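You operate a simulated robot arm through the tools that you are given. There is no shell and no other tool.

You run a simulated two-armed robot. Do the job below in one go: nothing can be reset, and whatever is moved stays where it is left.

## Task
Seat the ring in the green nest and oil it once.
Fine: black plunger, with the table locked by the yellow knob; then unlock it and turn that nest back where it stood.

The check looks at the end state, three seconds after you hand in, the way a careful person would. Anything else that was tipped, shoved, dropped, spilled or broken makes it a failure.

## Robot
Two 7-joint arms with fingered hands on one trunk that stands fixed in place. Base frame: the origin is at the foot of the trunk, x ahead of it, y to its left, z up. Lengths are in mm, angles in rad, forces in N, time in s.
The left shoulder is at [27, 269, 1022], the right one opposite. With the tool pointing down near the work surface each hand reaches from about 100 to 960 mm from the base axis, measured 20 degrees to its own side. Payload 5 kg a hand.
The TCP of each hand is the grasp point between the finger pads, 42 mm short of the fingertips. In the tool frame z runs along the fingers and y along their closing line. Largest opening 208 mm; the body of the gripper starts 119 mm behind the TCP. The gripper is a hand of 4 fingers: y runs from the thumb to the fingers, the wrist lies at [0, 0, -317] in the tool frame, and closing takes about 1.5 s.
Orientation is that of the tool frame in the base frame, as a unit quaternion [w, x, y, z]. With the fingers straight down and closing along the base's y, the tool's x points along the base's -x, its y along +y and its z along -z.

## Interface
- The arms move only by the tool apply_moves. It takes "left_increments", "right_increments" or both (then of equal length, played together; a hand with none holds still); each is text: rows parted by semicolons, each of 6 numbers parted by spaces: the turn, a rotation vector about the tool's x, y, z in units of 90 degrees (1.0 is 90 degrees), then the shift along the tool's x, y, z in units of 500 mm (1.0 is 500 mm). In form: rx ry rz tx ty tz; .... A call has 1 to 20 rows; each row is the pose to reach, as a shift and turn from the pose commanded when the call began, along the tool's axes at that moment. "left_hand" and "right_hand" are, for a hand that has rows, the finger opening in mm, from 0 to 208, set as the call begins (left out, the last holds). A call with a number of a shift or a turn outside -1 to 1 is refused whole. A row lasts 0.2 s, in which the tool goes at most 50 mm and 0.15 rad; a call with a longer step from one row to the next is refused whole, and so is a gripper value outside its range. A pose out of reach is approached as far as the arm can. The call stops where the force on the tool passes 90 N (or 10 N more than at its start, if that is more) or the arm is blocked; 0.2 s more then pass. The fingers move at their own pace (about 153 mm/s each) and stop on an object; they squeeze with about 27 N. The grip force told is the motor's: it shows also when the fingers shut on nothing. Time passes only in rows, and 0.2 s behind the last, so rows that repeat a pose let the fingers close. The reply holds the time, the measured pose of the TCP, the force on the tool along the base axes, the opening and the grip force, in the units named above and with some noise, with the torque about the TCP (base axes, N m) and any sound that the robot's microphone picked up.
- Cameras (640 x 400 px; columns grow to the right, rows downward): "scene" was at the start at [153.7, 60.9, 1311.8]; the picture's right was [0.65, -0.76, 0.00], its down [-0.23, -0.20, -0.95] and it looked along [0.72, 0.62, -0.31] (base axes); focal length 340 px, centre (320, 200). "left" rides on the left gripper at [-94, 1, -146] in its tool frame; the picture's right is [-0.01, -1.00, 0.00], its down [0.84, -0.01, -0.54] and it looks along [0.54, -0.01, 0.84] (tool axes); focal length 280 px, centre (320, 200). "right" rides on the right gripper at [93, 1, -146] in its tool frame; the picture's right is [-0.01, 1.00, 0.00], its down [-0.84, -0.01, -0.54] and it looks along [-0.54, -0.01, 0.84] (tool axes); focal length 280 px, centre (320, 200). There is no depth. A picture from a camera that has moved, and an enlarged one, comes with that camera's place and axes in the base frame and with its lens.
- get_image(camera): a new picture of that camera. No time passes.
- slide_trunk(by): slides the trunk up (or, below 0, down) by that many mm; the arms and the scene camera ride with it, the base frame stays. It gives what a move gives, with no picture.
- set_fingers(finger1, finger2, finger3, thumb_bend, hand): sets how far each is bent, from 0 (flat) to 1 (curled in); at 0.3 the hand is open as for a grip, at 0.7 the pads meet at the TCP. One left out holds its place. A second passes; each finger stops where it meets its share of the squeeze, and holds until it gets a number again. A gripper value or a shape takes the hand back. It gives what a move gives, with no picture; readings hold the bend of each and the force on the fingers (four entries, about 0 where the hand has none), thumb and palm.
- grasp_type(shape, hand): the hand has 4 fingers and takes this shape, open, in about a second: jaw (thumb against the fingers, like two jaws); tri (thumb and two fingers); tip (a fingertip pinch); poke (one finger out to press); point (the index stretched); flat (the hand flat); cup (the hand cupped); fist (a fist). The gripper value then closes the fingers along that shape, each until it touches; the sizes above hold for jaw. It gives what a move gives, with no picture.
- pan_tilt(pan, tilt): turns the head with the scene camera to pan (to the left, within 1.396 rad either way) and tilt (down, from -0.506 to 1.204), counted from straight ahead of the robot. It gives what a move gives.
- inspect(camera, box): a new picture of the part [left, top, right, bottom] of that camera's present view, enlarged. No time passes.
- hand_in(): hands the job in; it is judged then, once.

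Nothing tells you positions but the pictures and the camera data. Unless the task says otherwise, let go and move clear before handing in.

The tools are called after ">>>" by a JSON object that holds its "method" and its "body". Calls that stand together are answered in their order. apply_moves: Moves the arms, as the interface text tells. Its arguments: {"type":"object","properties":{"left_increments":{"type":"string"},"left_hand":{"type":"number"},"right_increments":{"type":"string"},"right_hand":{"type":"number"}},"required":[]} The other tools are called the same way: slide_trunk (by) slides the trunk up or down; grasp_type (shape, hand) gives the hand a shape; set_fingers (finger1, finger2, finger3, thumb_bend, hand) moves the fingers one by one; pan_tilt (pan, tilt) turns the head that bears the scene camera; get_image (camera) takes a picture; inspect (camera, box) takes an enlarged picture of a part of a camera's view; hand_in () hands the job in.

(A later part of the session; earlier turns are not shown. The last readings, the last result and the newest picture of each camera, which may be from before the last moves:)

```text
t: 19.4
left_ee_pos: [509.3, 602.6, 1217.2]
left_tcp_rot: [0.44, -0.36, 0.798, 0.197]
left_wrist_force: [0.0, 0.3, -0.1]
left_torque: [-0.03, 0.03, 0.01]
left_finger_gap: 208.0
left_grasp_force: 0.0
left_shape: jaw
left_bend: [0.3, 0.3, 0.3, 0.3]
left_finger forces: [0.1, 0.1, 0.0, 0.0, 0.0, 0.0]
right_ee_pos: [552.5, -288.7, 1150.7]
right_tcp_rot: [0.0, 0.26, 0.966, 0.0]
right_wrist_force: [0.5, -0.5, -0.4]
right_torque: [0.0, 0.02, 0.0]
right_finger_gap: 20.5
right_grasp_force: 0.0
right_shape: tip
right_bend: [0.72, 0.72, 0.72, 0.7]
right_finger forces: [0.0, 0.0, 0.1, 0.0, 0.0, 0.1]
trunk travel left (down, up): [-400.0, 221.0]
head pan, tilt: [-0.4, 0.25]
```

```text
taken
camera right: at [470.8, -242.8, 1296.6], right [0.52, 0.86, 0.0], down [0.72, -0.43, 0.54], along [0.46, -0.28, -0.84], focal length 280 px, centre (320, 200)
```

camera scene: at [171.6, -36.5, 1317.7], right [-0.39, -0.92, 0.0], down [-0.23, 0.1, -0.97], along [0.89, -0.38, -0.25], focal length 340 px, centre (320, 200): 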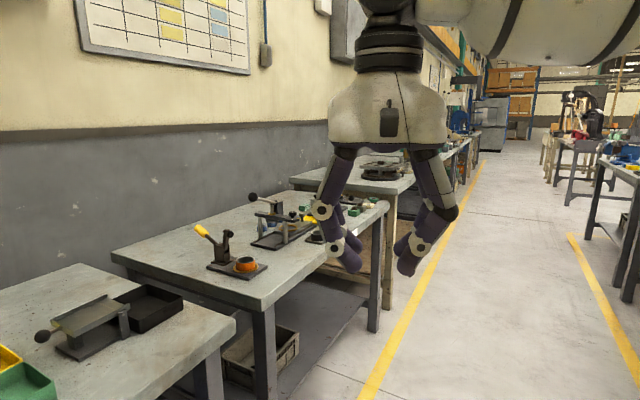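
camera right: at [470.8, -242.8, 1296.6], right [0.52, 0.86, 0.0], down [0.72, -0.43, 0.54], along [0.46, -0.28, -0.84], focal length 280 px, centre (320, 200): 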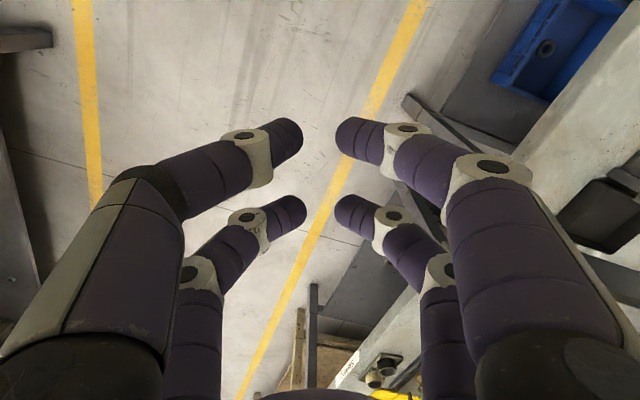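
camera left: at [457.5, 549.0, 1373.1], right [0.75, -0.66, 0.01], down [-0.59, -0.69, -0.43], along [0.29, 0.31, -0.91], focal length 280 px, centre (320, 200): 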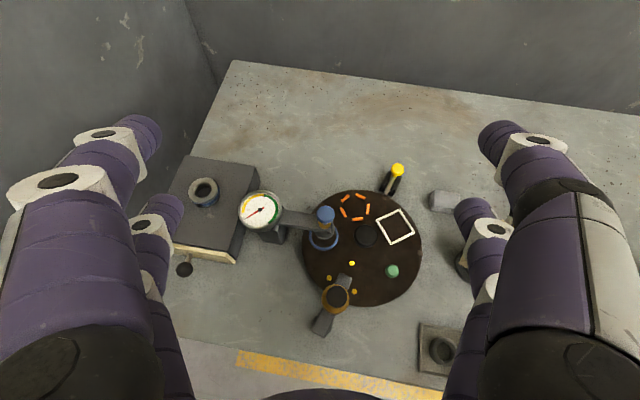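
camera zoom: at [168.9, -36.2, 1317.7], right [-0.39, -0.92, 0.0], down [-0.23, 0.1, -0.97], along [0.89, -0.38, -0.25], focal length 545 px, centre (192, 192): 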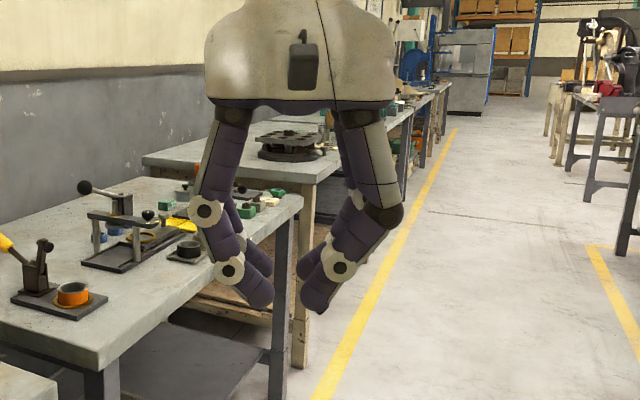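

All grips close at the fingertips. I turn the head back to the bench and measure ring, tray, lock and plunger.

>>> {"method": "pan_tilt", "body": {"pan": 0.75, "tilt": 0.6}}

>>> {"method": "get_image", "body": {"camera": "scene"}}

>>> {"method": "inspect", "body": {"camera": "scene", "box": [330, 205, 458, 285]}}

```text
t: 20.7
left_ee_pos: [507.8, 602.8, 1217.0]
left_tcp_rot: [0.441, -0.36, 0.798, 0.197]
left_wrist_force: [0.4, 0.3, 0.3]
left_torque: [0.02, -0.02, 0.04]
left_finger_gap: 207.9
left_grasp_force: 0.1
left_shape: jaw
left_bend: [0.3, 0.3, 0.3, 0.3]
left_finger forces: [0.1, 0.0, 0.1, 0.0, 0.0, 0.0]
right_ee_pos: [552.7, -290.1, 1149.5]
right_tcp_rot: [0.001, 0.261, 0.965, -0.001]
right_wrist_force: [0.4, 1.2, -0.2]
right_torque: [0.0, -0.02, 0.02]
right_finger_gap: 20.3
right_grasp_force: 0.1
right_shape: tip
right_bend: [0.72, 0.72, 0.72, 0.7]
right_finger forces: [0.0, 0.0, 0.1, 0.0, 0.1, 0.0]
trunk travel left (down, up): [-400.0, 221.0]
head pan, tilt: [0.75, 0.6]
```

```text
taken
camera scene: at [147.5, 60.3, 1285.5], right [0.68, -0.73, 0.0], down [-0.41, -0.38, -0.83], along [0.6, 0.56, -0.56], focal length 340 px, centre (320, 200)
```

scene: 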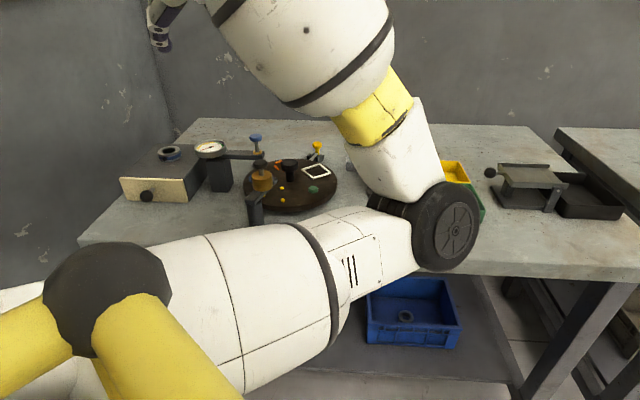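

```text
5.00 times, centred on (394, 245) of scene
camera zoom: at [147.5, 60.3, 1285.5], right [0.68, -0.73, 0.0], down [-0.41, -0.38, -0.83], along [0.6, 0.56, -0.56], focal length 1702 px, centre (-50, -25)
```

zoom: 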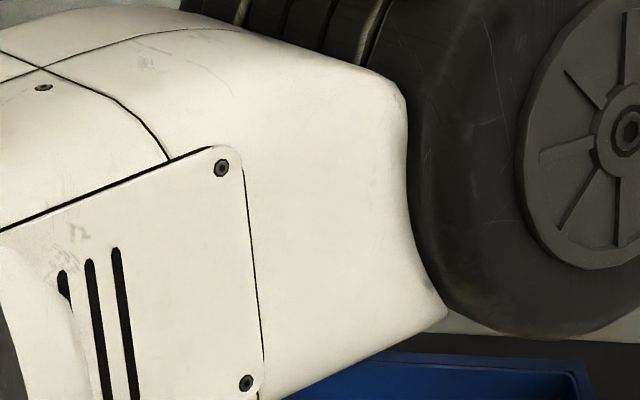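

The elbow swings low over the bench in this tilted pose, so I will go back to the upright pose. First, a last close look at lock and plunger from here.

>>> {"method": "inspect", "body": {"camera": "left", "box": [372, 176, 404, 200]}}

>>> {"method": "inspect", "body": {"camera": "left", "box": [305, 265, 369, 340]}}

>>> {"method": "inspect", "body": {"camera": "scene", "box": [240, 155, 290, 230]}}

>>> {"method": "inspect", "body": {"camera": "scene", "box": [300, 135, 340, 165]}}

```text
16.00 times, centred on (388, 188) of left
camera zoom: at [457.5, 548.6, 1373.3], right [0.75, -0.66, 0.01], down [-0.59, -0.69, -0.43], along [0.29, 0.31, -0.9], focal length 4486 px, centre (-768, 392)
```

zoom: 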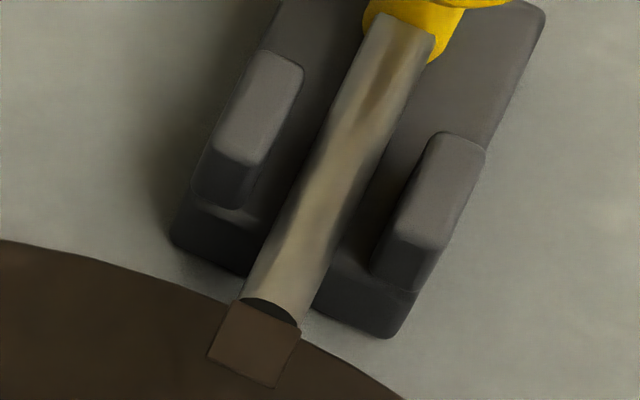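

```text
5.33 times, centred on (337, 302) of left
camera zoom: at [457.5, 548.6, 1373.3], right [0.75, -0.66, 0.01], down [-0.59, -0.69, -0.43], along [0.29, 0.31, -0.9], focal length 1495 px, centre (229, -347)
```

zoom: 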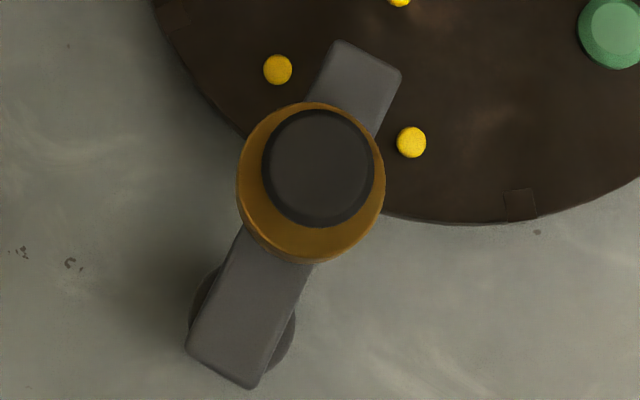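

```text
5.33 times, centred on (265, 192) of scene
camera zoom: at [147.5, 60.3, 1285.5], right [0.68, -0.73, 0.0], down [-0.41, -0.38, -0.83], along [0.6, 0.56, -0.56], focal length 1816 px, centre (613, 240)
```

zoom: 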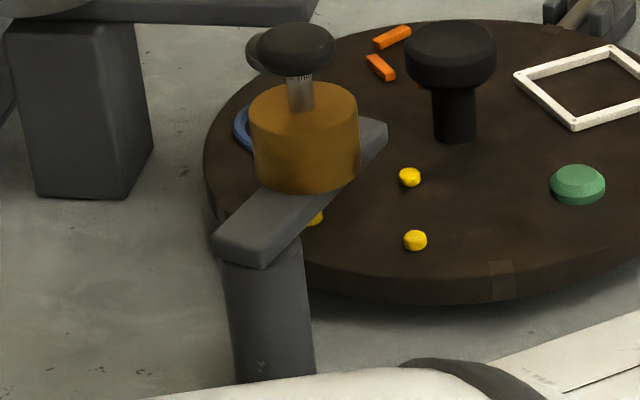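

```text
13.33 times, centred on (320, 150) of scene
camera zoom: at [147.5, 60.3, 1285.5], right [0.68, -0.73, 0.0], down [-0.41, -0.38, -0.83], along [0.6, 0.56, -0.56], focal length 4539 px, centre (320, 867)
```

zoom: 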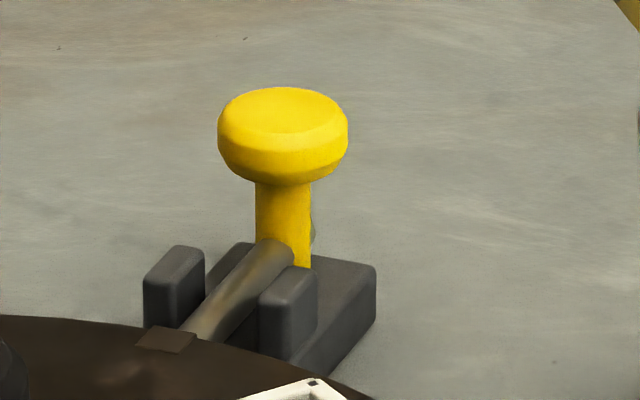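

The bolt is drawn out: its tip is just short of the rim notch, so pushing the yellow knob inward (at bearing 20° from the centre) should lock it. I raise the trunk 200 mm for reach and clearance, then bring the left hand back upright.

>>> {"method": "slide_trunk", "body": {"by": 200}}

>>> {"method": "apply_moves", "body": {"left_increments": "0 0.07 0 0.007 0.053 -0.0096; 0 0.14 0 0.014 0.106 -0.019; 0 0.21 0 0.021 0.159 -0.029; 0 0.28 0 0.028 0.212 -0.038; 0 0.35 0 0.035 0.265 -0.048; 0 0.42 0 0.042 0.318 -0.058; 0 0.49 0 0.049 0.371 -0.067; 0 0.56 0 0.056 0.424 -0.077; 0 0.63 0 0.063 0.477 -0.087"}}

>>> {"method": "get_image", "body": {"camera": "scene"}}

>>> {"method": "get_image", "body": {"camera": "left"}}

```text
t: 22.9
left_ee_pos: [482.6, 648.5, 1418.6]
left_tcp_rot: [0.432, -0.397, 0.779, 0.221]
left_wrist_force: [0.1, -0.1, -0.3]
left_torque: [0.01, 0.02, 0.01]
left_finger_gap: 207.8
left_grasp_force: 0.1
left_shape: jaw
left_bend: [0.3, 0.3, 0.3, 0.3]
left_finger forces: [0.0, 0.1, 0.1, 0.0, 0.0, 0.1]
right_ee_pos: [552.8, -290.7, 1350.7]
right_tcp_rot: [-0.001, 0.261, 0.965, 0.001]
right_wrist_force: [0.0, 0.2, 0.9]
right_torque: [-0.02, 0.0, -0.01]
right_finger_gap: 20.6
right_grasp_force: 0.1
right_shape: tip
right_bend: [0.72, 0.72, 0.72, 0.7]
right_finger forces: [0.0, 0.0, 0.1, 0.0, 0.1, 0.1]
trunk travel left (down, up): [-600.0, 21.0]
head pan, tilt: [0.75, 0.6]
```

```text
t: 24.9
left_ee_pos: [298.8, 720.5, 1411.8]
left_tcp_rot: [0.009, -0.407, 0.913, 0.001]
left_wrist_force: [-0.5, 0.8, 0.2]
left_torque: [-0.03, -0.04, 0.04]
left_finger_gap: 207.9
left_grasp_force: 0.0
left_shape: jaw
left_bend: [0.3, 0.3, 0.3, 0.3]
left_finger forces: [0.0, 0.0, 0.0, 0.0, 0.1, 0.0]
right_ee_pos: [550.7, -291.0, 1351.6]
right_tcp_rot: [0.001, 0.26, 0.966, -0.001]
right_wrist_force: [0.2, 0.3, 0.9]
right_torque: [-0.09, -0.09, 0.0]
right_finger_gap: 20.3
right_grasp_force: 0.1
right_shape: tip
right_bend: [0.72, 0.72, 0.72, 0.7]
right_finger forces: [0.0, 0.0, 0.0, 0.0, 0.0, 0.0]
trunk travel left (down, up): [-600.0, 21.0]
head pan, tilt: [0.75, 0.6]
```

```text
taken
camera scene: at [135.0, 61.2, 1487.5], right [0.68, -0.73, 0.0], down [-0.41, -0.39, -0.83], along [0.6, 0.56, -0.56], focal length 340 px, centre (320, 200)
```

scene: 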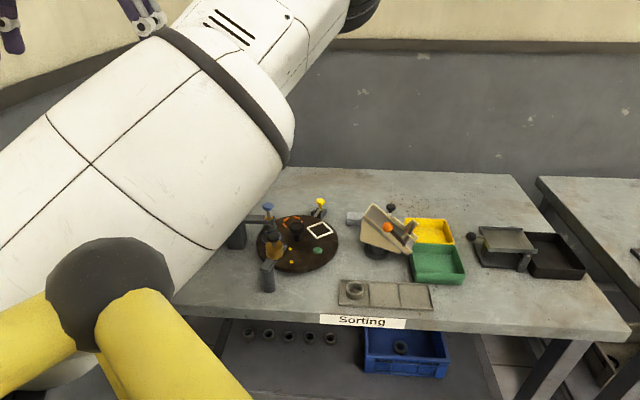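

```text
taken
camera left: at [357.2, 789.2, 1559.2], right [0.75, -0.66, 0.0], down [-0.56, -0.64, 0.52], along [-0.34, -0.4, -0.85], focal length 280 px, centre (320, 200)
```

left: 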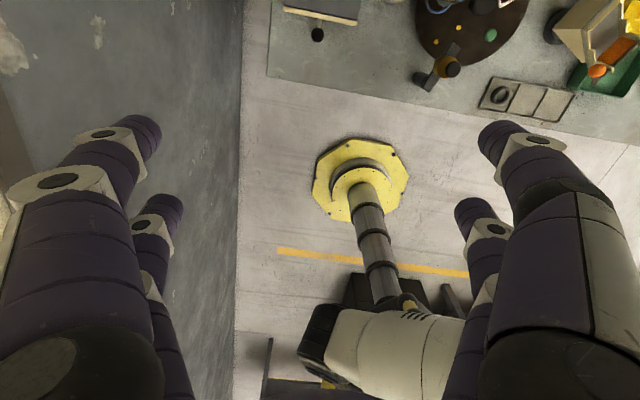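

Arm is high and clear. I measure the ring and tray from the raised head camera and the left hand camera.

>>> {"method": "inspect", "body": {"camera": "scene", "box": [330, 270, 394, 315]}}

>>> {"method": "inspect", "body": {"camera": "left", "box": [475, 70, 539, 120]}}

>>> {"method": "inspect", "body": {"camera": "scene", "box": [250, 185, 346, 300]}}

```text
8.89 times, centred on (362, 292) of scene
camera zoom: at [135.0, 61.2, 1487.5], right [0.68, -0.73, 0.0], down [-0.41, -0.39, -0.83], along [0.6, 0.56, -0.56], focal length 3026 px, centre (-53, -622)
```

zoom: 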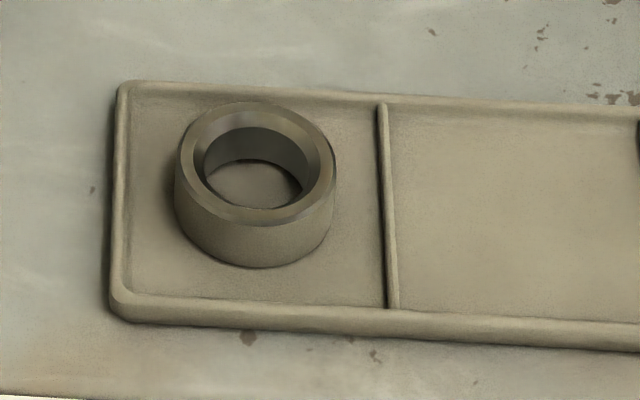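

```text
8.00 times, centred on (507, 95) of left
camera zoom: at [357.2, 789.2, 1559.2], right [0.75, -0.66, 0.0], down [-0.56, -0.64, 0.52], along [-0.34, -0.4, -0.85], focal length 2243 px, centre (-1176, 1040)
```

zoom: 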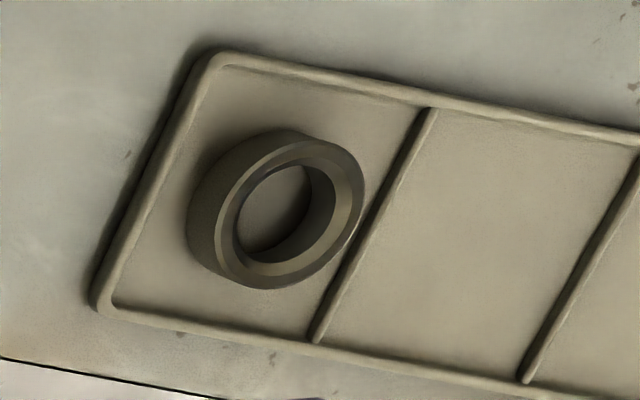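

```text
3.48 times, centred on (298, 242) of scene
camera zoom: at [135.0, 61.2, 1487.5], right [0.68, -0.73, 0.0], down [-0.41, -0.39, -0.83], along [0.6, 0.56, -0.56], focal length 1184 px, centre (396, 52)
```

zoom: 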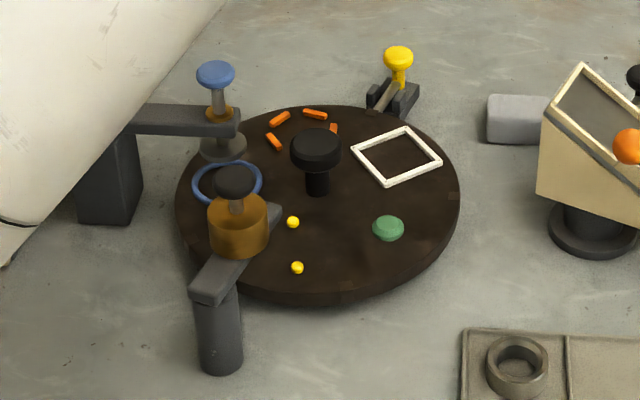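

Ring: centre about (601, 380), top z≈848, OD≈43 mm, standing on the tray floor at z≈830. I move the left hand above it with the fingers part open.

>>> {"method": "apply_moves", "body": {"left_increments": "0 0.0008 0 0.0083 -0.0642 0.059; 0 0.0016 0 0.0166 -0.1285 0.1179; -0.0007 0.0024 0 0.0249 -0.1927 0.1769; -0.001 0.0031 0 0.0333 -0.257 0.2358; -0.0012 0.0039 0 0.0416 -0.3212 0.2948; -0.0015 0.0047 0 0.0499 -0.3854 0.3538; -0.0017 0.0055 0 0.0582 -0.4497 0.4127; -0.0019 0.0063 0 0.0665 -0.5139 0.4717; -0.0022 0.0071 0 0.0748 -0.5782 0.5306; -0.0024 0.0079 0 0.0831 -0.6424 0.5896; -0.0027 0.0086 0 0.0915 -0.7066 0.6486; -0.0029 0.0094 0 0.0998 -0.7709 0.7075; -0.0032 0.0102 0 0.1081 -0.8351 0.7665; -0.0034 0.011 0 0.1164 -0.8994 0.8254", "left_hand": 90}}

>>> {"method": "get_image", "body": {"camera": "left"}}

>>> {"method": "get_image", "body": {"camera": "scene"}}

```text
t: 28.1
left_ee_pos: [591.3, 656.0, 1028.8]
left_tcp_rot: [0.005, -0.455, 0.89, 0.007]
left_wrist_force: [-1.3, -0.4, 1.4]
left_torque: [0.03, -0.17, -0.01]
left_finger_gap: 89.9
left_grasp_force: 0.0
left_shape: jaw
left_bend: [0.73, 0.73, 0.73, 0.7]
left_finger forces: [0.0, 0.0, 0.0, 0.0, 0.0, 0.0]
left hand out of reach, approached as far as the arm can: row 6, 7, 8, 9, 10, 11, 12, 13, 14
right_ee_pos: [549.8, -291.9, 1351.9]
right_tcp_rot: [0.001, 0.26, 0.966, 0.001]
right_wrist_force: [-2.4, -0.2, 0.8]
right_torque: [0.05, -0.23, 0.02]
right_finger_gap: 20.1
right_grasp_force: 0.1
right_shape: tip
right_bend: [0.72, 0.72, 0.72, 0.7]
right_finger forces: [0.0, 0.0, 0.0, 0.0, 0.1, 0.1]
trunk travel left (down, up): [-600.0, 21.0]
head pan, tilt: [0.75, 0.6]
stopped in row 14 (left hand): the arm was blocked; the commanded pose is now the measured one
```

```text
taken
camera left: at [643.6, 729.6, 1176.5], right [0.82, -0.57, -0.01], down [-0.48, -0.7, 0.53], along [-0.31, -0.43, -0.85], focal length 280 px, centre (320, 200)
```

left: 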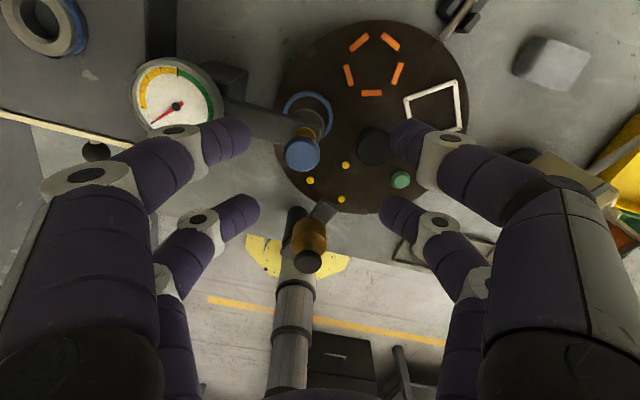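

```text
taken
camera scene: at [133.8, 59.9, 1487.7], right [0.68, -0.73, 0.0], down [-0.41, -0.38, -0.83], along [0.6, 0.56, -0.56], focal length 340 px, centre (320, 200)
```

scene: 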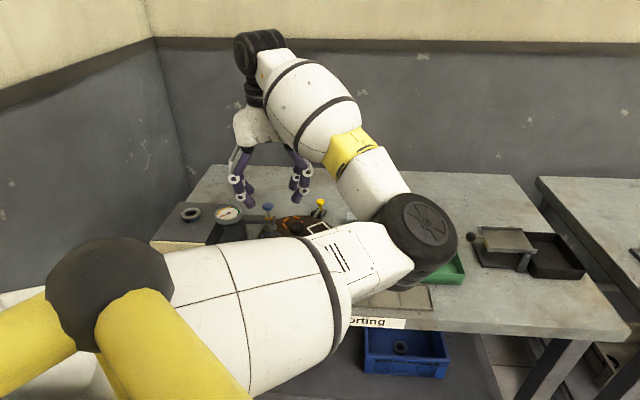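

The left arm's elbow swung inward and ran into a joint limit before reaching the ring. I go back the way I came while turning the hand's yaw, to bring the elbow to a better side.

>>> {"method": "apply_moves", "body": {"left_increments": "0 0 0 0.0216 0.0498 -0.0696; 0 0 0 0.0433 0.0996 -0.1391; 0 0 0 0.0649 0.1495 -0.2087; 0 0 0.05 0.0865 0.1993 -0.2782; 0 0 0.1 0.1082 0.2491 -0.3478; 0 0 0.15 0.1298 0.2989 -0.4174; 0 0 0.2 0.1515 0.3487 -0.4869; 0 0 0.25 0.1731 0.3985 -0.5565; 0 0 0.3 0.1947 0.4484 -0.626; 0 0 0.35 0.2164 0.4982 -0.6956; 0 0 0.4 0.238 0.548 -0.7652; 0 0 0.45 0.238 0.548 -0.7652; 0 0 0.52 0.238 0.548 -0.7652; 0 0 0.6 0.238 0.548 -0.7652"}}

>>> {"method": "get_image", "body": {"camera": "scene"}}

```text
t: 31.1
left_ee_pos: [303.8, 714.1, 1409.0]
left_tcp_rot: [0.0, 0.003, 1.0, 0.008]
left_wrist_force: [0.8, 0.5, -0.2]
left_torque: [-0.03, 0.05, 0.02]
left_finger_gap: 90.0
left_grasp_force: 0.0
left_shape: jaw
left_bend: [0.73, 0.73, 0.73, 0.7]
left_finger forces: [0.0, 0.0, 0.0, 0.0, 0.0, 0.0]
right_ee_pos: [552.5, -290.4, 1350.1]
right_tcp_rot: [0.0, 0.261, 0.965, 0.0]
right_wrist_force: [0.7, 0.1, 0.0]
right_torque: [0.02, 0.12, 0.0]
right_finger_gap: 20.2
right_grasp_force: 0.1
right_shape: tip
right_bend: [0.72, 0.72, 0.72, 0.7]
right_finger forces: [0.1, 0.0, 0.0, 0.1, 0.0, 0.1]
trunk travel left (down, up): [-600.0, 21.0]
head pan, tilt: [0.75, 0.6]
```

```text
taken
camera scene: at [136.5, 60.4, 1487.3], right [0.68, -0.73, 0.0], down [-0.41, -0.39, -0.82], along [0.6, 0.56, -0.57], focal length 340 px, centre (320, 200)
```

scene: 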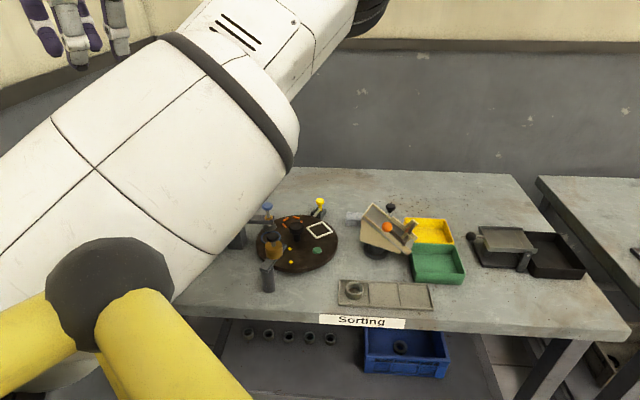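

>>> {"method": "apply_moves", "body": {"left_increments": "0 0 0 -0.059 -0.0616 0.02; 0 0 0 -0.118 -0.123 0.04; 0 0 0 -0.177 -0.185 0.06; 0 0 0 -0.236 -0.246 0.08; 0 0 0 -0.294 -0.308 0.1; 0 0 0 -0.353 -0.37 0.12"}}

>>> {"method": "get_image", "body": {"camera": "scene"}}

```text
t: 32.3
left_ee_pos: [402.2, 661.4, 1344.6]
left_tcp_rot: [-0.003, -0.061, 0.998, -0.023]
left_wrist_force: [0.0, 0.3, -0.5]
left_torque: [-0.09, 0.0, 0.02]
left_finger_gap: 90.1
left_grasp_force: 0.0
left_shape: jaw
left_bend: [0.73, 0.73, 0.73, 0.7]
left_finger forces: [0.1, 0.0, 0.1, 0.1, 0.0, 0.0]
left hand out of reach, approached as far as the arm can: row 4, 5
right_ee_pos: [552.1, -290.2, 1349.0]
right_tcp_rot: [-0.001, 0.26, 0.966, -0.001]
right_wrist_force: [0.1, 0.8, -1.3]
right_torque: [-0.09, 0.06, 0.04]
right_finger_gap: 20.2
right_grasp_force: 0.1
right_shape: tip
right_bend: [0.72, 0.72, 0.72, 0.7]
right_finger forces: [0.0, 0.1, 0.0, 0.0, 0.0, 0.0]
trunk travel left (down, up): [-600.0, 21.0]
head pan, tilt: [0.75, 0.6]
stopped in row 5 (left hand): the arm was blocked; the commanded pose is now the measured one
```

```text
taken
camera scene: at [136.3, 61.2, 1487.3], right [0.68, -0.73, 0.0], down [-0.41, -0.39, -0.82], along [0.6, 0.56, -0.57], focal length 340 px, centre (320, 200)
```

scene: 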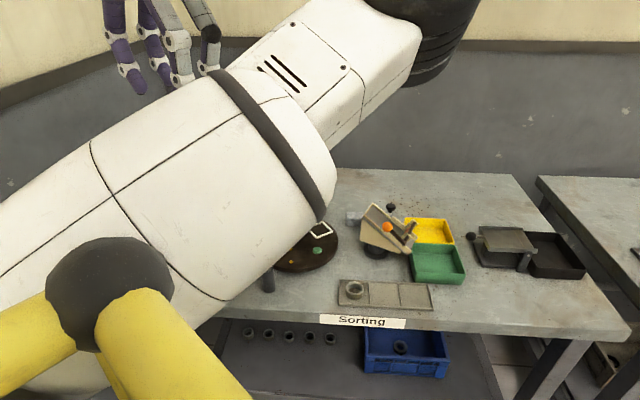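

Yaw 90° is worse, so the wrist limit lies on that side. I back off and turn the yaw the other way.

>>> {"method": "apply_moves", "body": {"left_increments": "0 0 -0.09 0.046 0.033 -0.031; 0 0 -0.18 0.092 0.067 -0.062; 0 0 -0.27 0.139 0.1 -0.094; 0 0 -0.36 0.185 0.134 -0.125; 0 0 -0.45 0.185 0.134 -0.125; 0 0 -0.54 0.185 0.134 -0.125; 0 0 -0.63 0.185 0.134 -0.125; 0 0 -0.72 0.185 0.134 -0.125; 0 0 -0.81 0.185 0.134 -0.125; 0 0 -0.9 0.185 0.134 -0.125; 0 0 -0.99 0.185 0.134 -0.125"}}

>>> {"method": "get_image", "body": {"camera": "scene"}}

```text
t: 34.7
left_ee_pos: [303.2, 715.4, 1405.4]
left_tcp_rot: [0.017, 0.742, -0.67, 0.014]
left_wrist_force: [-1.1, -0.4, 0.3]
left_torque: [0.03, 0.01, -0.04]
left_finger_gap: 90.2
left_grasp_force: 0.2
left_shape: jaw
left_bend: [0.73, 0.73, 0.73, 0.7]
left_finger forces: [0.0, 0.1, 0.0, 0.0, 0.0, 0.0]
right_ee_pos: [552.1, -291.0, 1350.8]
right_tcp_rot: [-0.001, 0.26, 0.966, 0.0]
right_wrist_force: [0.7, 0.1, -0.2]
right_torque: [0.0, 0.02, 0.01]
right_finger_gap: 20.1
right_grasp_force: 0.1
right_shape: tip
right_bend: [0.72, 0.72, 0.72, 0.7]
right_finger forces: [0.1, 0.0, 0.1, 0.0, 0.0, 0.0]
trunk travel left (down, up): [-600.0, 21.0]
head pan, tilt: [0.75, 0.6]
```

```text
taken
camera scene: at [135.9, 60.4, 1487.4], right [0.68, -0.73, 0.0], down [-0.41, -0.39, -0.83], along [0.6, 0.56, -0.56], focal length 340 px, centre (320, 200)
```

scene: 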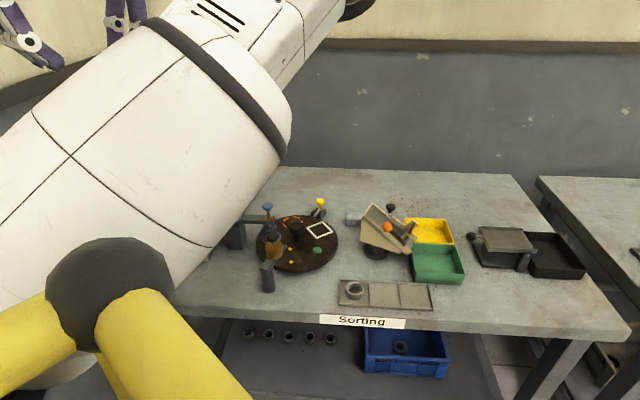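

>>> {"method": "apply_moves", "body": {"left_increments": "0.001 -0.0056 0 0.0676 -0.052 0.0246; 0.002 -0.011 0 0.135 -0.104 0.0493; 0.003 -0.017 0 0.203 -0.156 0.0739; 0.004 -0.022 0 0.27 -0.208 0.0986; 0.004 -0.028 0 0.338 -0.26 0.1232"}}

>>> {"method": "get_image", "body": {"camera": "scene"}}

```text
t: 35.8
left_ee_pos: [396.0, 658.3, 1339.7]
left_tcp_rot: [0.026, 0.782, -0.623, 0.03]
left_wrist_force: [0.1, 0.3, -0.5]
left_torque: [-0.02, 0.01, -0.01]
left_finger_gap: 90.5
left_grasp_force: 0.1
left_shape: jaw
left_bend: [0.73, 0.73, 0.73, 0.7]
left_finger forces: [0.1, 0.0, 0.0, 0.0, 0.0, 0.1]
left hand out of reach, approached as far as the arm can: row 4, 5
right_ee_pos: [551.9, -291.1, 1349.1]
right_tcp_rot: [0.0, 0.261, 0.965, -0.001]
right_wrist_force: [0.0, 0.7, 0.2]
right_torque: [-0.07, 0.03, -0.01]
right_finger_gap: 20.3
right_grasp_force: 0.1
right_shape: tip
right_bend: [0.72, 0.72, 0.72, 0.7]
right_finger forces: [0.1, 0.1, 0.1, 0.1, 0.0, 0.0]
trunk travel left (down, up): [-600.0, 21.0]
head pan, tilt: [0.75, 0.6]
stopped in row 5 (left hand): the arm was blocked; the commanded pose is now the measured one
```

```text
taken
camera scene: at [136.1, 60.8, 1487.3], right [0.68, -0.73, 0.0], down [-0.41, -0.39, -0.82], along [0.6, 0.56, -0.57], focal length 340 px, centre (320, 200)
```

scene: 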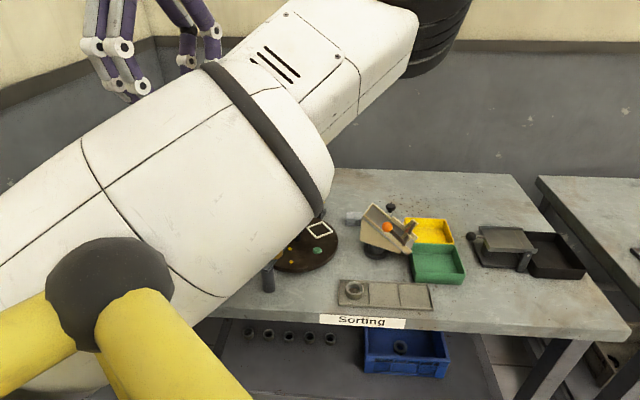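

The limit is not yaw but the elbow, which hangs low on the inner side with the wrist folded. I lower the hand at the left where it is free, bring the yaw back, and see where the elbow goes.

>>> {"method": "apply_moves", "body": {"left_increments": "0 0 0.08 -0.031 0.032 0.074; 0 0 0.16 -0.062 0.065 0.147; 0 0 0.24 -0.092 0.097 0.221; 0 0 0.32 -0.123 0.13 0.294; 0 0 0.4 -0.154 0.162 0.368; 0 0 0.48 -0.154 0.162 0.368; 0 0 0.56 -0.154 0.162 0.368"}}

>>> {"method": "get_image", "body": {"camera": "scene"}}

>>> {"method": "get_image", "body": {"camera": "right"}}

```text
t: 37.4
left_ee_pos: [303.9, 700.8, 1152.7]
left_tcp_rot: [-0.01, -0.44, 0.897, -0.038]
left_wrist_force: [0.2, 0.6, 0.1]
left_torque: [-0.04, 0.04, -0.02]
left_finger_gap: 89.9
left_grasp_force: 0.0
left_shape: jaw
left_bend: [0.73, 0.73, 0.73, 0.7]
left_finger forces: [0.0, 0.1, 0.0, 0.0, 0.0, 0.0]
right_ee_pos: [552.8, -290.8, 1351.7]
right_tcp_rot: [0.0, 0.26, 0.966, -0.001]
right_wrist_force: [0.0, 0.4, 1.1]
right_torque: [-0.05, 0.03, -0.01]
right_finger_gap: 19.9
right_grasp_force: 0.1
right_shape: tip
right_bend: [0.72, 0.72, 0.72, 0.7]
right_finger forces: [0.0, 0.1, 0.0, 0.1, 0.0, 0.0]
trunk travel left (down, up): [-600.0, 21.0]
head pan, tilt: [0.75, 0.6]
```

```text
taken
camera scene: at [136.2, 61.0, 1487.4], right [0.68, -0.73, 0.0], down [-0.41, -0.39, -0.82], along [0.6, 0.56, -0.57], focal length 340 px, centre (320, 200)
```

scene: 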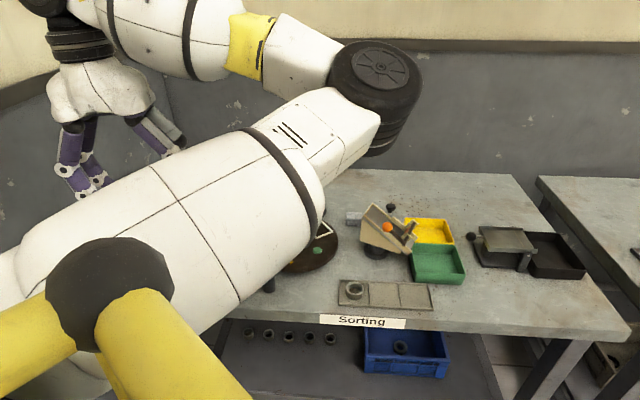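

```text
taken
camera right: at [471.4, -242.9, 1496.1], right [0.52, 0.86, 0.0], down [0.72, -0.43, 0.54], along [0.46, -0.28, -0.84], focal length 280 px, centre (320, 200)
```

right: 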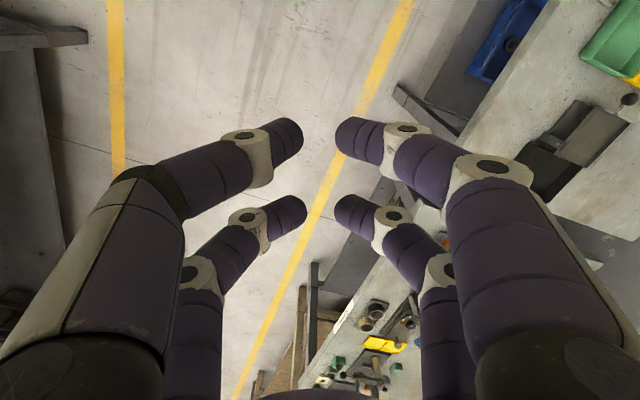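

The elbow sits straight ahead of the shoulder, at its inward limit, beside the hand. I try to push it up by tilting the fingers toward the elbow side in free space above the bench front, keeping the wrist about where it is.

>>> {"method": "apply_moves", "body": {"left_increments": "0.069 0.047 0 0.038 -0.055 -0.04; 0.138 0.094 0 0.075 -0.11 -0.079; 0.206 0.142 0 0.113 -0.165 -0.119; 0.275 0.189 0 0.15 -0.22 -0.158; 0.344 0.236 0 0.188 -0.275 -0.198; 0.413 0.284 0 0.226 -0.33 -0.237; 0.48 0.33 0 0.263 -0.385 -0.277; 0.55 0.378 0 0.301 -0.44 -0.316"}}

>>> {"method": "get_image", "body": {"camera": "scene"}}

```text
t: 39.2
left_ee_pos: [383.9, 457.0, 1330.1]
left_tcp_rot: [-0.082, -0.374, 0.758, -0.529]
left_wrist_force: [-0.6, 0.0, -0.8]
left_torque: [-0.02, 0.03, -0.04]
left_finger_gap: 89.9
left_grasp_force: 0.0
left_shape: jaw
left_bend: [0.73, 0.73, 0.73, 0.7]
left_finger forces: [0.2, 0.1, 0.0, 0.0, 0.1, 0.0]
right_ee_pos: [551.3, -290.2, 1349.7]
right_tcp_rot: [0.001, 0.26, 0.966, 0.0]
right_wrist_force: [-0.1, -0.8, -0.3]
right_torque: [-0.06, -0.01, -0.01]
right_finger_gap: 20.1
right_grasp_force: 0.0
right_shape: tip
right_bend: [0.72, 0.72, 0.72, 0.7]
right_finger forces: [0.0, 0.0, 0.0, 0.0, 0.0, 0.0]
trunk travel left (down, up): [-600.0, 21.0]
head pan, tilt: [0.75, 0.6]
```

```text
taken
camera scene: at [135.6, 60.6, 1487.4], right [0.68, -0.73, 0.0], down [-0.41, -0.39, -0.83], along [0.6, 0.56, -0.56], focal length 340 px, centre (320, 200)
```

scene: 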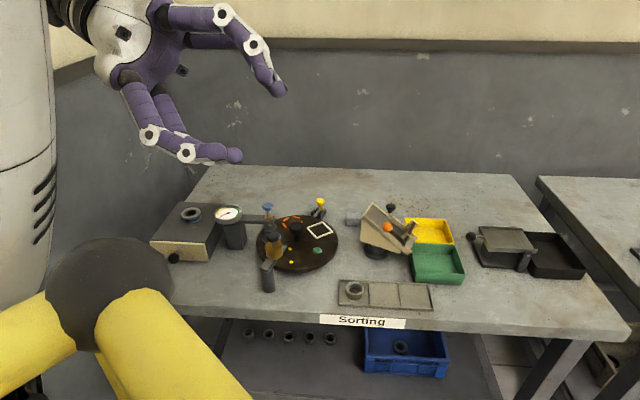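

The elbow flipped up and outward, as wanted. Now I untilt the hand while moving it toward the bench, and check that the elbow stays out.

>>> {"method": "apply_moves", "body": {"left_increments": "-0.0734 -0.0515 0 -0.041 0.0174 -0.004; -0.147 -0.103 0 -0.082 0.035 -0.008; -0.22 -0.1545 0 -0.123 0.052 -0.011; -0.2935 -0.206 0 -0.164 0.07 -0.015; -0.367 -0.2575 0 -0.205 0.087 -0.019; -0.44 -0.309 0 -0.246 0.104 -0.023; -0.5136 -0.3605 0 -0.287 0.122 -0.026; -0.587 -0.412 0 -0.328 0.139 -0.03"}}

>>> {"method": "get_image", "body": {"camera": "scene"}}

```text
t: 40.3
left_ee_pos: [398.8, 562.5, 1245.6]
left_tcp_rot: [-0.045, -0.472, 0.821, -0.317]
left_wrist_force: [0.2, -0.8, 0.3]
left_torque: [0.08, -0.06, 0.06]
left_finger_gap: 89.9
left_grasp_force: 0.1
left_shape: jaw
left_bend: [0.73, 0.73, 0.73, 0.7]
left_finger forces: [0.0, 0.0, 0.0, 0.0, 0.0, 0.0]
right_ee_pos: [551.8, -291.8, 1349.0]
right_tcp_rot: [0.0, 0.261, 0.965, 0.0]
right_wrist_force: [0.3, -1.0, -0.3]
right_torque: [0.12, -0.04, -0.01]
right_finger_gap: 20.1
right_grasp_force: 0.1
right_shape: tip
right_bend: [0.72, 0.72, 0.72, 0.7]
right_finger forces: [0.1, 0.0, 0.0, 0.0, 0.0, 0.0]
trunk travel left (down, up): [-600.0, 21.0]
head pan, tilt: [0.75, 0.6]
stopped in row 5 (left hand): the arm was blocked; the commanded pose is now the measured one
```

```text
taken
camera scene: at [135.5, 59.3, 1487.4], right [0.68, -0.73, 0.0], down [-0.41, -0.38, -0.83], along [0.6, 0.56, -0.56], focal length 340 px, centre (320, 200)
```

scene: 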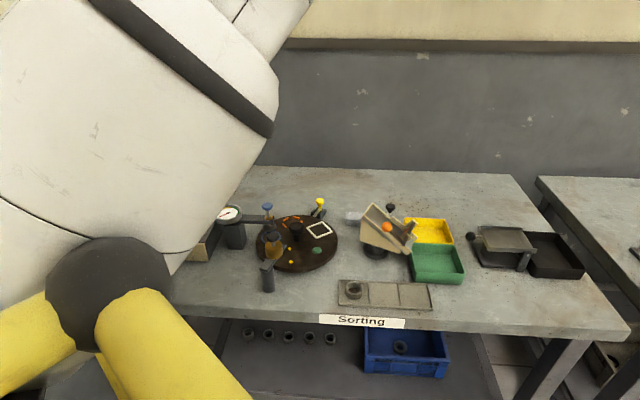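

It drifted back on untilting. I tilt again to the flipped state, then shift the wrist right and forward while tilted before untilting.

>>> {"method": "apply_moves", "body": {"left_increments": "0.061 0.043 0 0.056 -0.056 0.007; 0.122 0.086 0 0.113 -0.111 0.014; 0.184 0.129 0 0.17 -0.167 0.022; 0.245 0.172 0 0.226 -0.223 0.029; 0.245 0.172 0 0.226 -0.223 0.029"}}

>>> {"method": "get_image", "body": {"camera": "scene"}}

```text
t: 41.5
left_ee_pos: [429.2, 432.1, 1329.4]
left_tcp_rot: [-0.065, -0.425, 0.732, -0.529]
left_wrist_force: [-0.4, 1.3, 0.4]
left_torque: [-0.07, 0.03, -0.08]
left_finger_gap: 90.0
left_grasp_force: 0.1
left_shape: jaw
left_bend: [0.73, 0.73, 0.73, 0.7]
left_finger forces: [0.1, 0.0, 0.0, 0.1, 0.0, 0.0]
right_ee_pos: [552.5, -290.2, 1349.8]
right_tcp_rot: [-0.001, 0.26, 0.966, -0.001]
right_wrist_force: [1.1, 0.6, 1.2]
right_torque: [-0.08, 0.11, 0.02]
right_finger_gap: 19.9
right_grasp_force: 0.2
right_shape: tip
right_bend: [0.72, 0.72, 0.72, 0.7]
right_finger forces: [0.1, 0.0, 0.0, 0.1, 0.0, 0.1]
trunk travel left (down, up): [-600.0, 21.0]
head pan, tilt: [0.75, 0.6]
```

```text
taken
camera scene: at [136.8, 61.1, 1487.1], right [0.68, -0.73, 0.0], down [-0.41, -0.39, -0.82], along [0.6, 0.56, -0.57], focal length 340 px, centre (320, 200)
```

scene: 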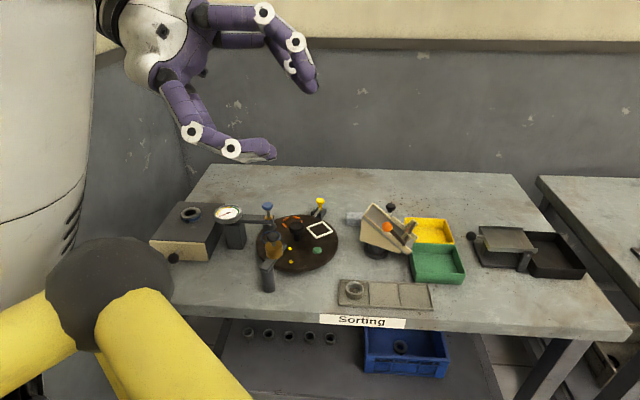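

Elbow is up and out again. I now translate the tilted hand to the right and forward in free air.

>>> {"method": "apply_moves", "body": {"left_increments": "0 0 0 0 -0.026 0.09; 0 0 0 0 -0.052 0.18; 0 0 0 0 -0.078 0.27; 0 0 0 0 -0.105 0.36; 0 0 0 0 -0.131 0.45; 0 0 0 0 -0.157 0.54"}}

>>> {"method": "get_image", "body": {"camera": "scene"}}

```text
t: 42.4
left_ee_pos: [508.9, 345.8, 1294.3]
left_tcp_rot: [-0.077, -0.448, 0.683, -0.572]
left_wrist_force: [-1.1, -0.4, 0.0]
left_torque: [0.12, -0.02, 0.12]
left_finger_gap: 90.1
left_grasp_force: 0.1
left_shape: jaw
left_bend: [0.73, 0.73, 0.73, 0.7]
left_finger forces: [0.0, 0.0, 0.1, 0.0, 0.0, 0.0]
right_ee_pos: [549.3, -293.3, 1351.4]
right_tcp_rot: [0.0, 0.261, 0.965, 0.001]
right_wrist_force: [-0.9, -1.6, 0.7]
right_torque: [0.11, -0.17, -0.02]
right_finger_gap: 20.0
right_grasp_force: 0.1
right_shape: tip
right_bend: [0.72, 0.72, 0.72, 0.7]
right_finger forces: [0.0, 0.0, 0.0, 0.0, 0.1, 0.1]
trunk travel left (down, up): [-600.0, 21.0]
head pan, tilt: [0.75, 0.6]
stopped in row 4 (left hand): the arm was blocked; the commanded pose is now the measured one
```

```text
taken
camera scene: at [134.4, 58.8, 1487.7], right [0.68, -0.73, 0.0], down [-0.41, -0.38, -0.83], along [0.6, 0.56, -0.56], focal length 340 px, centre (320, 200)
```

scene: 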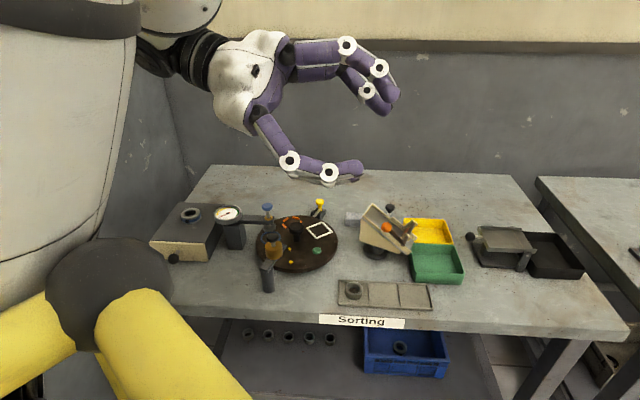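

>>> {"method": "apply_moves", "body": {"left_increments": "-0.066 -0.057 0 -0.043 0.033 -0.021; -0.132 -0.114 0 -0.085 0.065 -0.043; -0.197 -0.171 0 -0.128 0.098 -0.064; -0.263 -0.228 0 -0.171 0.13 -0.085; -0.329 -0.286 0 -0.213 0.163 -0.107"}}

>>> {"method": "get_image", "body": {"camera": "scene"}}

```text
t: 43.1
left_ee_pos: [496.3, 438.5, 1241.2]
left_tcp_rot: [-0.066, -0.519, 0.703, -0.482]
left_wrist_force: [0.1, 0.0, 0.6]
left_torque: [0.11, 0.02, 0.06]
left_finger_gap: 90.0
left_grasp_force: 0.0
left_shape: jaw
left_bend: [0.73, 0.73, 0.73, 0.7]
left_finger forces: [0.1, 0.1, 0.1, 0.1, 0.0, 0.0]
right_ee_pos: [551.5, -292.7, 1349.8]
right_tcp_rot: [0.0, 0.261, 0.965, 0.001]
right_wrist_force: [-0.8, -1.0, -0.4]
right_torque: [0.19, -0.03, -0.02]
right_finger_gap: 20.2
right_grasp_force: 0.1
right_shape: tip
right_bend: [0.72, 0.72, 0.72, 0.7]
right_finger forces: [0.0, 0.0, 0.0, 0.0, 0.0, 0.0]
trunk travel left (down, up): [-600.0, 21.0]
head pan, tilt: [0.75, 0.6]
stopped in row 3 (left hand): the arm was blocked; the commanded pose is now the measured one
```

```text
taken
camera scene: at [135.5, 59.1, 1487.5], right [0.68, -0.73, 0.0], down [-0.41, -0.38, -0.83], along [0.6, 0.56, -0.56], focal length 340 px, centre (320, 200)
```

scene: 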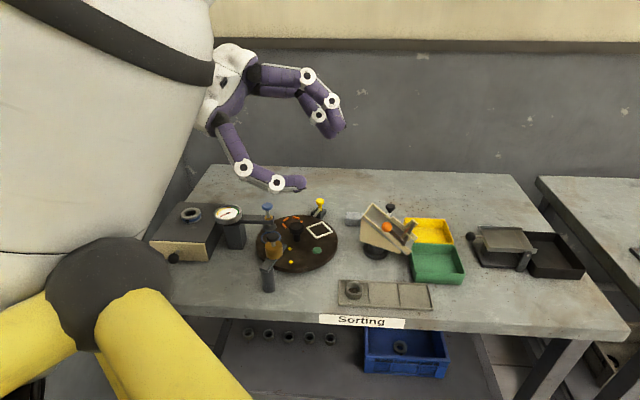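

It seems to stop when joints must move fast through the flip. I go on in much smaller steps, moving the wrist to the right first.

>>> {"method": "apply_moves", "body": {"left_increments": "0 0 0 0.011 -0.016 0.03; 0 0 0 0.022 -0.032 0.061; 0 0 0 0.033 -0.047 0.091; 0 0 0 0.044 -0.063 0.122; 0 0 0 0.055 -0.079 0.152; 0 0 0 0.065 -0.095 0.183; 0 0 0 0.076 -0.111 0.213; 0 0 0 0.087 -0.126 0.244; 0 0 0 0.098 -0.142 0.274; 0 0 0 0.109 -0.158 0.305; 0 0 0 0.109 -0.158 0.305"}}

>>> {"method": "get_image", "body": {"camera": "scene"}}

```text
t: 44.0
left_ee_pos: [521.0, 439.4, 1245.5]
left_tcp_rot: [-0.067, -0.539, 0.649, -0.533]
left_wrist_force: [-0.7, -0.1, -0.6]
left_torque: [0.01, 0.0, 0.03]
left_finger_gap: 89.8
left_grasp_force: 0.0
left_shape: jaw
left_bend: [0.73, 0.73, 0.73, 0.7]
left_finger forces: [0.0, 0.0, 0.0, 0.0, 0.0, 0.0]
right_ee_pos: [551.4, -290.2, 1349.2]
right_tcp_rot: [0.0, 0.26, 0.965, 0.0]
right_wrist_force: [-1.1, -0.4, 1.3]
right_torque: [0.03, -0.04, 0.02]
right_finger_gap: 20.1
right_grasp_force: 0.2
right_shape: tip
right_bend: [0.72, 0.72, 0.72, 0.7]
right_finger forces: [0.0, 0.0, 0.0, 0.1, 0.1, 0.0]
trunk travel left (down, up): [-600.0, 21.0]
head pan, tilt: [0.75, 0.6]
stopped in row 4 (left hand): the arm was blocked; the commanded pose is now the measured one
```

```text
taken
camera scene: at [135.3, 60.2, 1487.5], right [0.68, -0.73, 0.0], down [-0.41, -0.39, -0.83], along [0.6, 0.56, -0.56], focal length 340 px, centre (320, 200)
```

scene: 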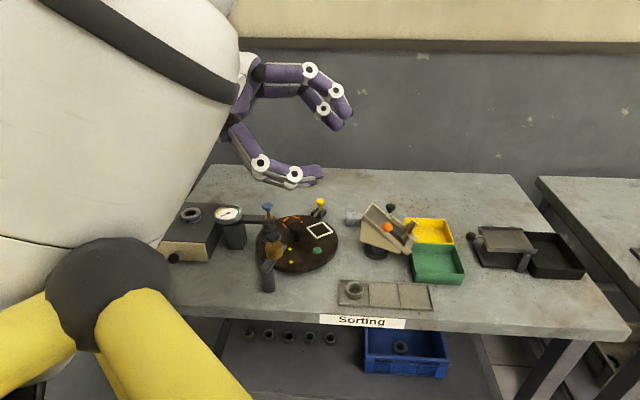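

The upper arm now nears the head; the better way is to swing the fingers from right-pointing to forward-pointing, in line with the forearm, with the elbow kept outward.

>>> {"method": "apply_moves", "body": {"left_increments": "0.02 -0.059 0 -0.047 -0.019 -0.0315; 0.04 -0.117 0 -0.095 -0.038 -0.063; 0.06 -0.176 0 -0.142 -0.056 -0.0945; 0.08 -0.235 0 -0.19 -0.075 -0.126; 0.1 -0.294 0 -0.237 -0.094 -0.1575; 0.119 -0.352 0 -0.284 -0.113 -0.189; 0.139 -0.411 0 -0.332 -0.132 -0.22; 0.159 -0.47 0 -0.379 -0.15 -0.252; 0.179 -0.528 0 -0.427 -0.169 -0.284; 0.199 -0.587 0 -0.474 -0.188 -0.315"}}

>>> {"method": "get_image", "body": {"camera": "scene"}}

```text
t: 46.2
left_ee_pos: [602.0, 739.7, 1210.2]
left_tcp_rot: [-0.31, 0.732, -0.508, 0.331]
left_wrist_force: [0.0, -0.5, 1.0]
left_torque: [0.0, 0.01, -0.01]
left_finger_gap: 90.0
left_grasp_force: 0.1
left_shape: jaw
left_bend: [0.73, 0.73, 0.73, 0.7]
left_finger forces: [0.0, 0.0, 0.0, 0.0, 0.1, 0.0]
right_ee_pos: [553.1, -291.6, 1350.3]
right_tcp_rot: [0.0, 0.26, 0.966, 0.0]
right_wrist_force: [0.1, -0.5, 0.3]
right_torque: [-0.05, 0.05, -0.02]
right_finger_gap: 20.1
right_grasp_force: 0.1
right_shape: tip
right_bend: [0.72, 0.72, 0.72, 0.7]
right_finger forces: [0.0, 0.1, 0.1, 0.1, 0.0, 0.0]
trunk travel left (down, up): [-600.0, 21.0]
head pan, tilt: [0.75, 0.6]
```

```text
taken
camera scene: at [136.1, 60.5, 1487.3], right [0.68, -0.73, 0.0], down [-0.41, -0.39, -0.82], along [0.6, 0.56, -0.57], focal length 340 px, centre (320, 200)
```

scene: 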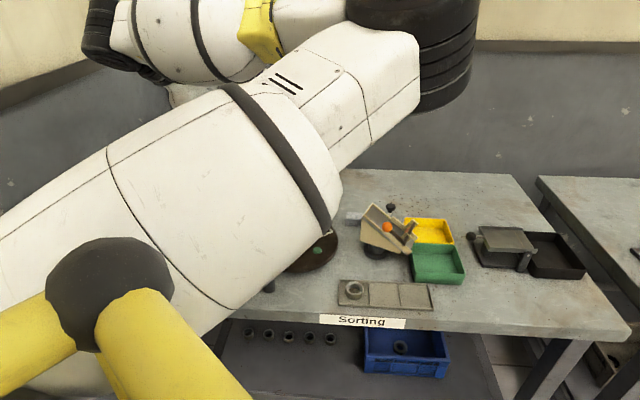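

The elbow came back inward. I return to an upright, high pose and instead try turning the hand's yaw far counter-clockwise so the wrist joint saturates and the elbow must swing outward.

>>> {"method": "apply_moves", "body": {"left_increments": "-0.073 -0.016 0 0 0.002 -0.0835; -0.146 -0.031 0 0 0.004 -0.167; -0.22 -0.047 0 0 0.006 -0.25; -0.293 -0.0625 0 0 0.008 -0.334; -0.366 -0.078 0 0 0.01 -0.4175; -0.44 -0.094 0 0 0.012 -0.5; -0.513 -0.11 0 0 0.014 -0.584; -0.586 -0.125 0 0 0.016 -0.668"}}

>>> {"method": "apply_moves", "body": {"left_increments": "0 0 -0.08 0 0 0; 0 0 -0.16 0 0 0; 0 0 -0.24 0 0 0; 0 0 -0.32 0 0 0; 0 0 -0.4 0 0 0; 0 0 -0.48 0 0 0; 0 0 -0.56 0 0 0; 0 0 -0.64 0 0 0; 0 0 -0.72 0 0 0; 0 0 -0.8 0 0 0; 0 0 -0.88 0 0 0; 0 0 -0.96 0 0 0"}}

>>> {"method": "get_image", "body": {"camera": "scene"}}

```text
t: 48.0
left_ee_pos: [342.0, 683.7, 1408.5]
left_tcp_rot: [-0.005, 0.811, -0.585, -0.008]
left_wrist_force: [-1.4, -1.1, 1.0]
left_torque: [0.09, 0.0, 0.0]
left_finger_gap: 89.9
left_grasp_force: 0.0
left_shape: jaw
left_bend: [0.73, 0.73, 0.73, 0.7]
left_finger forces: [0.0, 0.0, 0.1, 0.1, 0.0, 0.0]
right_ee_pos: [550.5, -292.0, 1351.3]
right_tcp_rot: [0.0, 0.26, 0.966, 0.001]
right_wrist_force: [-1.0, -0.5, 0.0]
right_torque: [0.1, -0.06, 0.03]
right_finger_gap: 20.0
right_grasp_force: 0.0
right_shape: tip
right_bend: [0.72, 0.72, 0.72, 0.7]
right_finger forces: [0.0, 0.0, 0.0, 0.1, 0.0, 0.0]
trunk travel left (down, up): [-600.0, 21.0]
head pan, tilt: [0.75, 0.6]
```

```text
t: 50.6
left_ee_pos: [324.9, 690.1, 1393.6]
left_tcp_rot: [-0.01, 0.992, 0.127, -0.001]
left_wrist_force: [0.2, 0.3, 0.7]
left_torque: [-0.16, -0.02, 0.01]
left_finger_gap: 90.2
left_grasp_force: 0.1
left_shape: jaw
left_bend: [0.73, 0.73, 0.73, 0.7]
left_finger forces: [0.0, 0.0, 0.0, 0.0, 0.0, 0.1]
left hand out of reach, approached as far as the arm can: row 12
right_ee_pos: [552.4, -287.8, 1350.8]
right_tcp_rot: [0.0, 0.259, 0.966, -0.001]
right_wrist_force: [-0.3, 1.0, 1.6]
right_torque: [-0.19, -0.06, -0.03]
right_finger_gap: 20.2
right_grasp_force: 0.0
right_shape: tip
right_bend: [0.72, 0.72, 0.72, 0.7]
right_finger forces: [0.1, 0.0, 0.1, 0.1, 0.1, 0.0]
trunk travel left (down, up): [-600.0, 21.0]
head pan, tilt: [0.75, 0.6]
```

```text
taken
camera scene: at [135.5, 62.1, 1487.3], right [0.68, -0.73, 0.0], down [-0.41, -0.39, -0.82], along [0.6, 0.56, -0.57], focal length 340 px, centre (320, 200)
```

scene: 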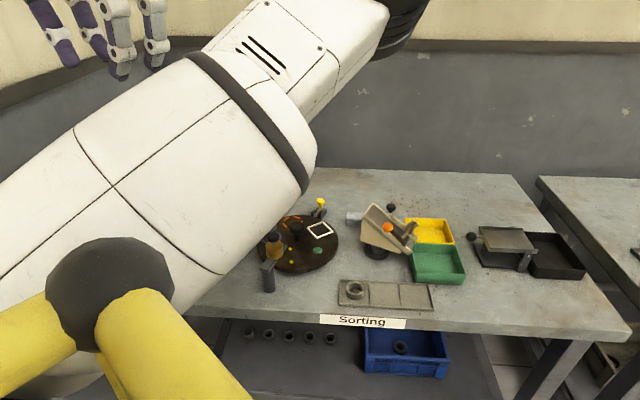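

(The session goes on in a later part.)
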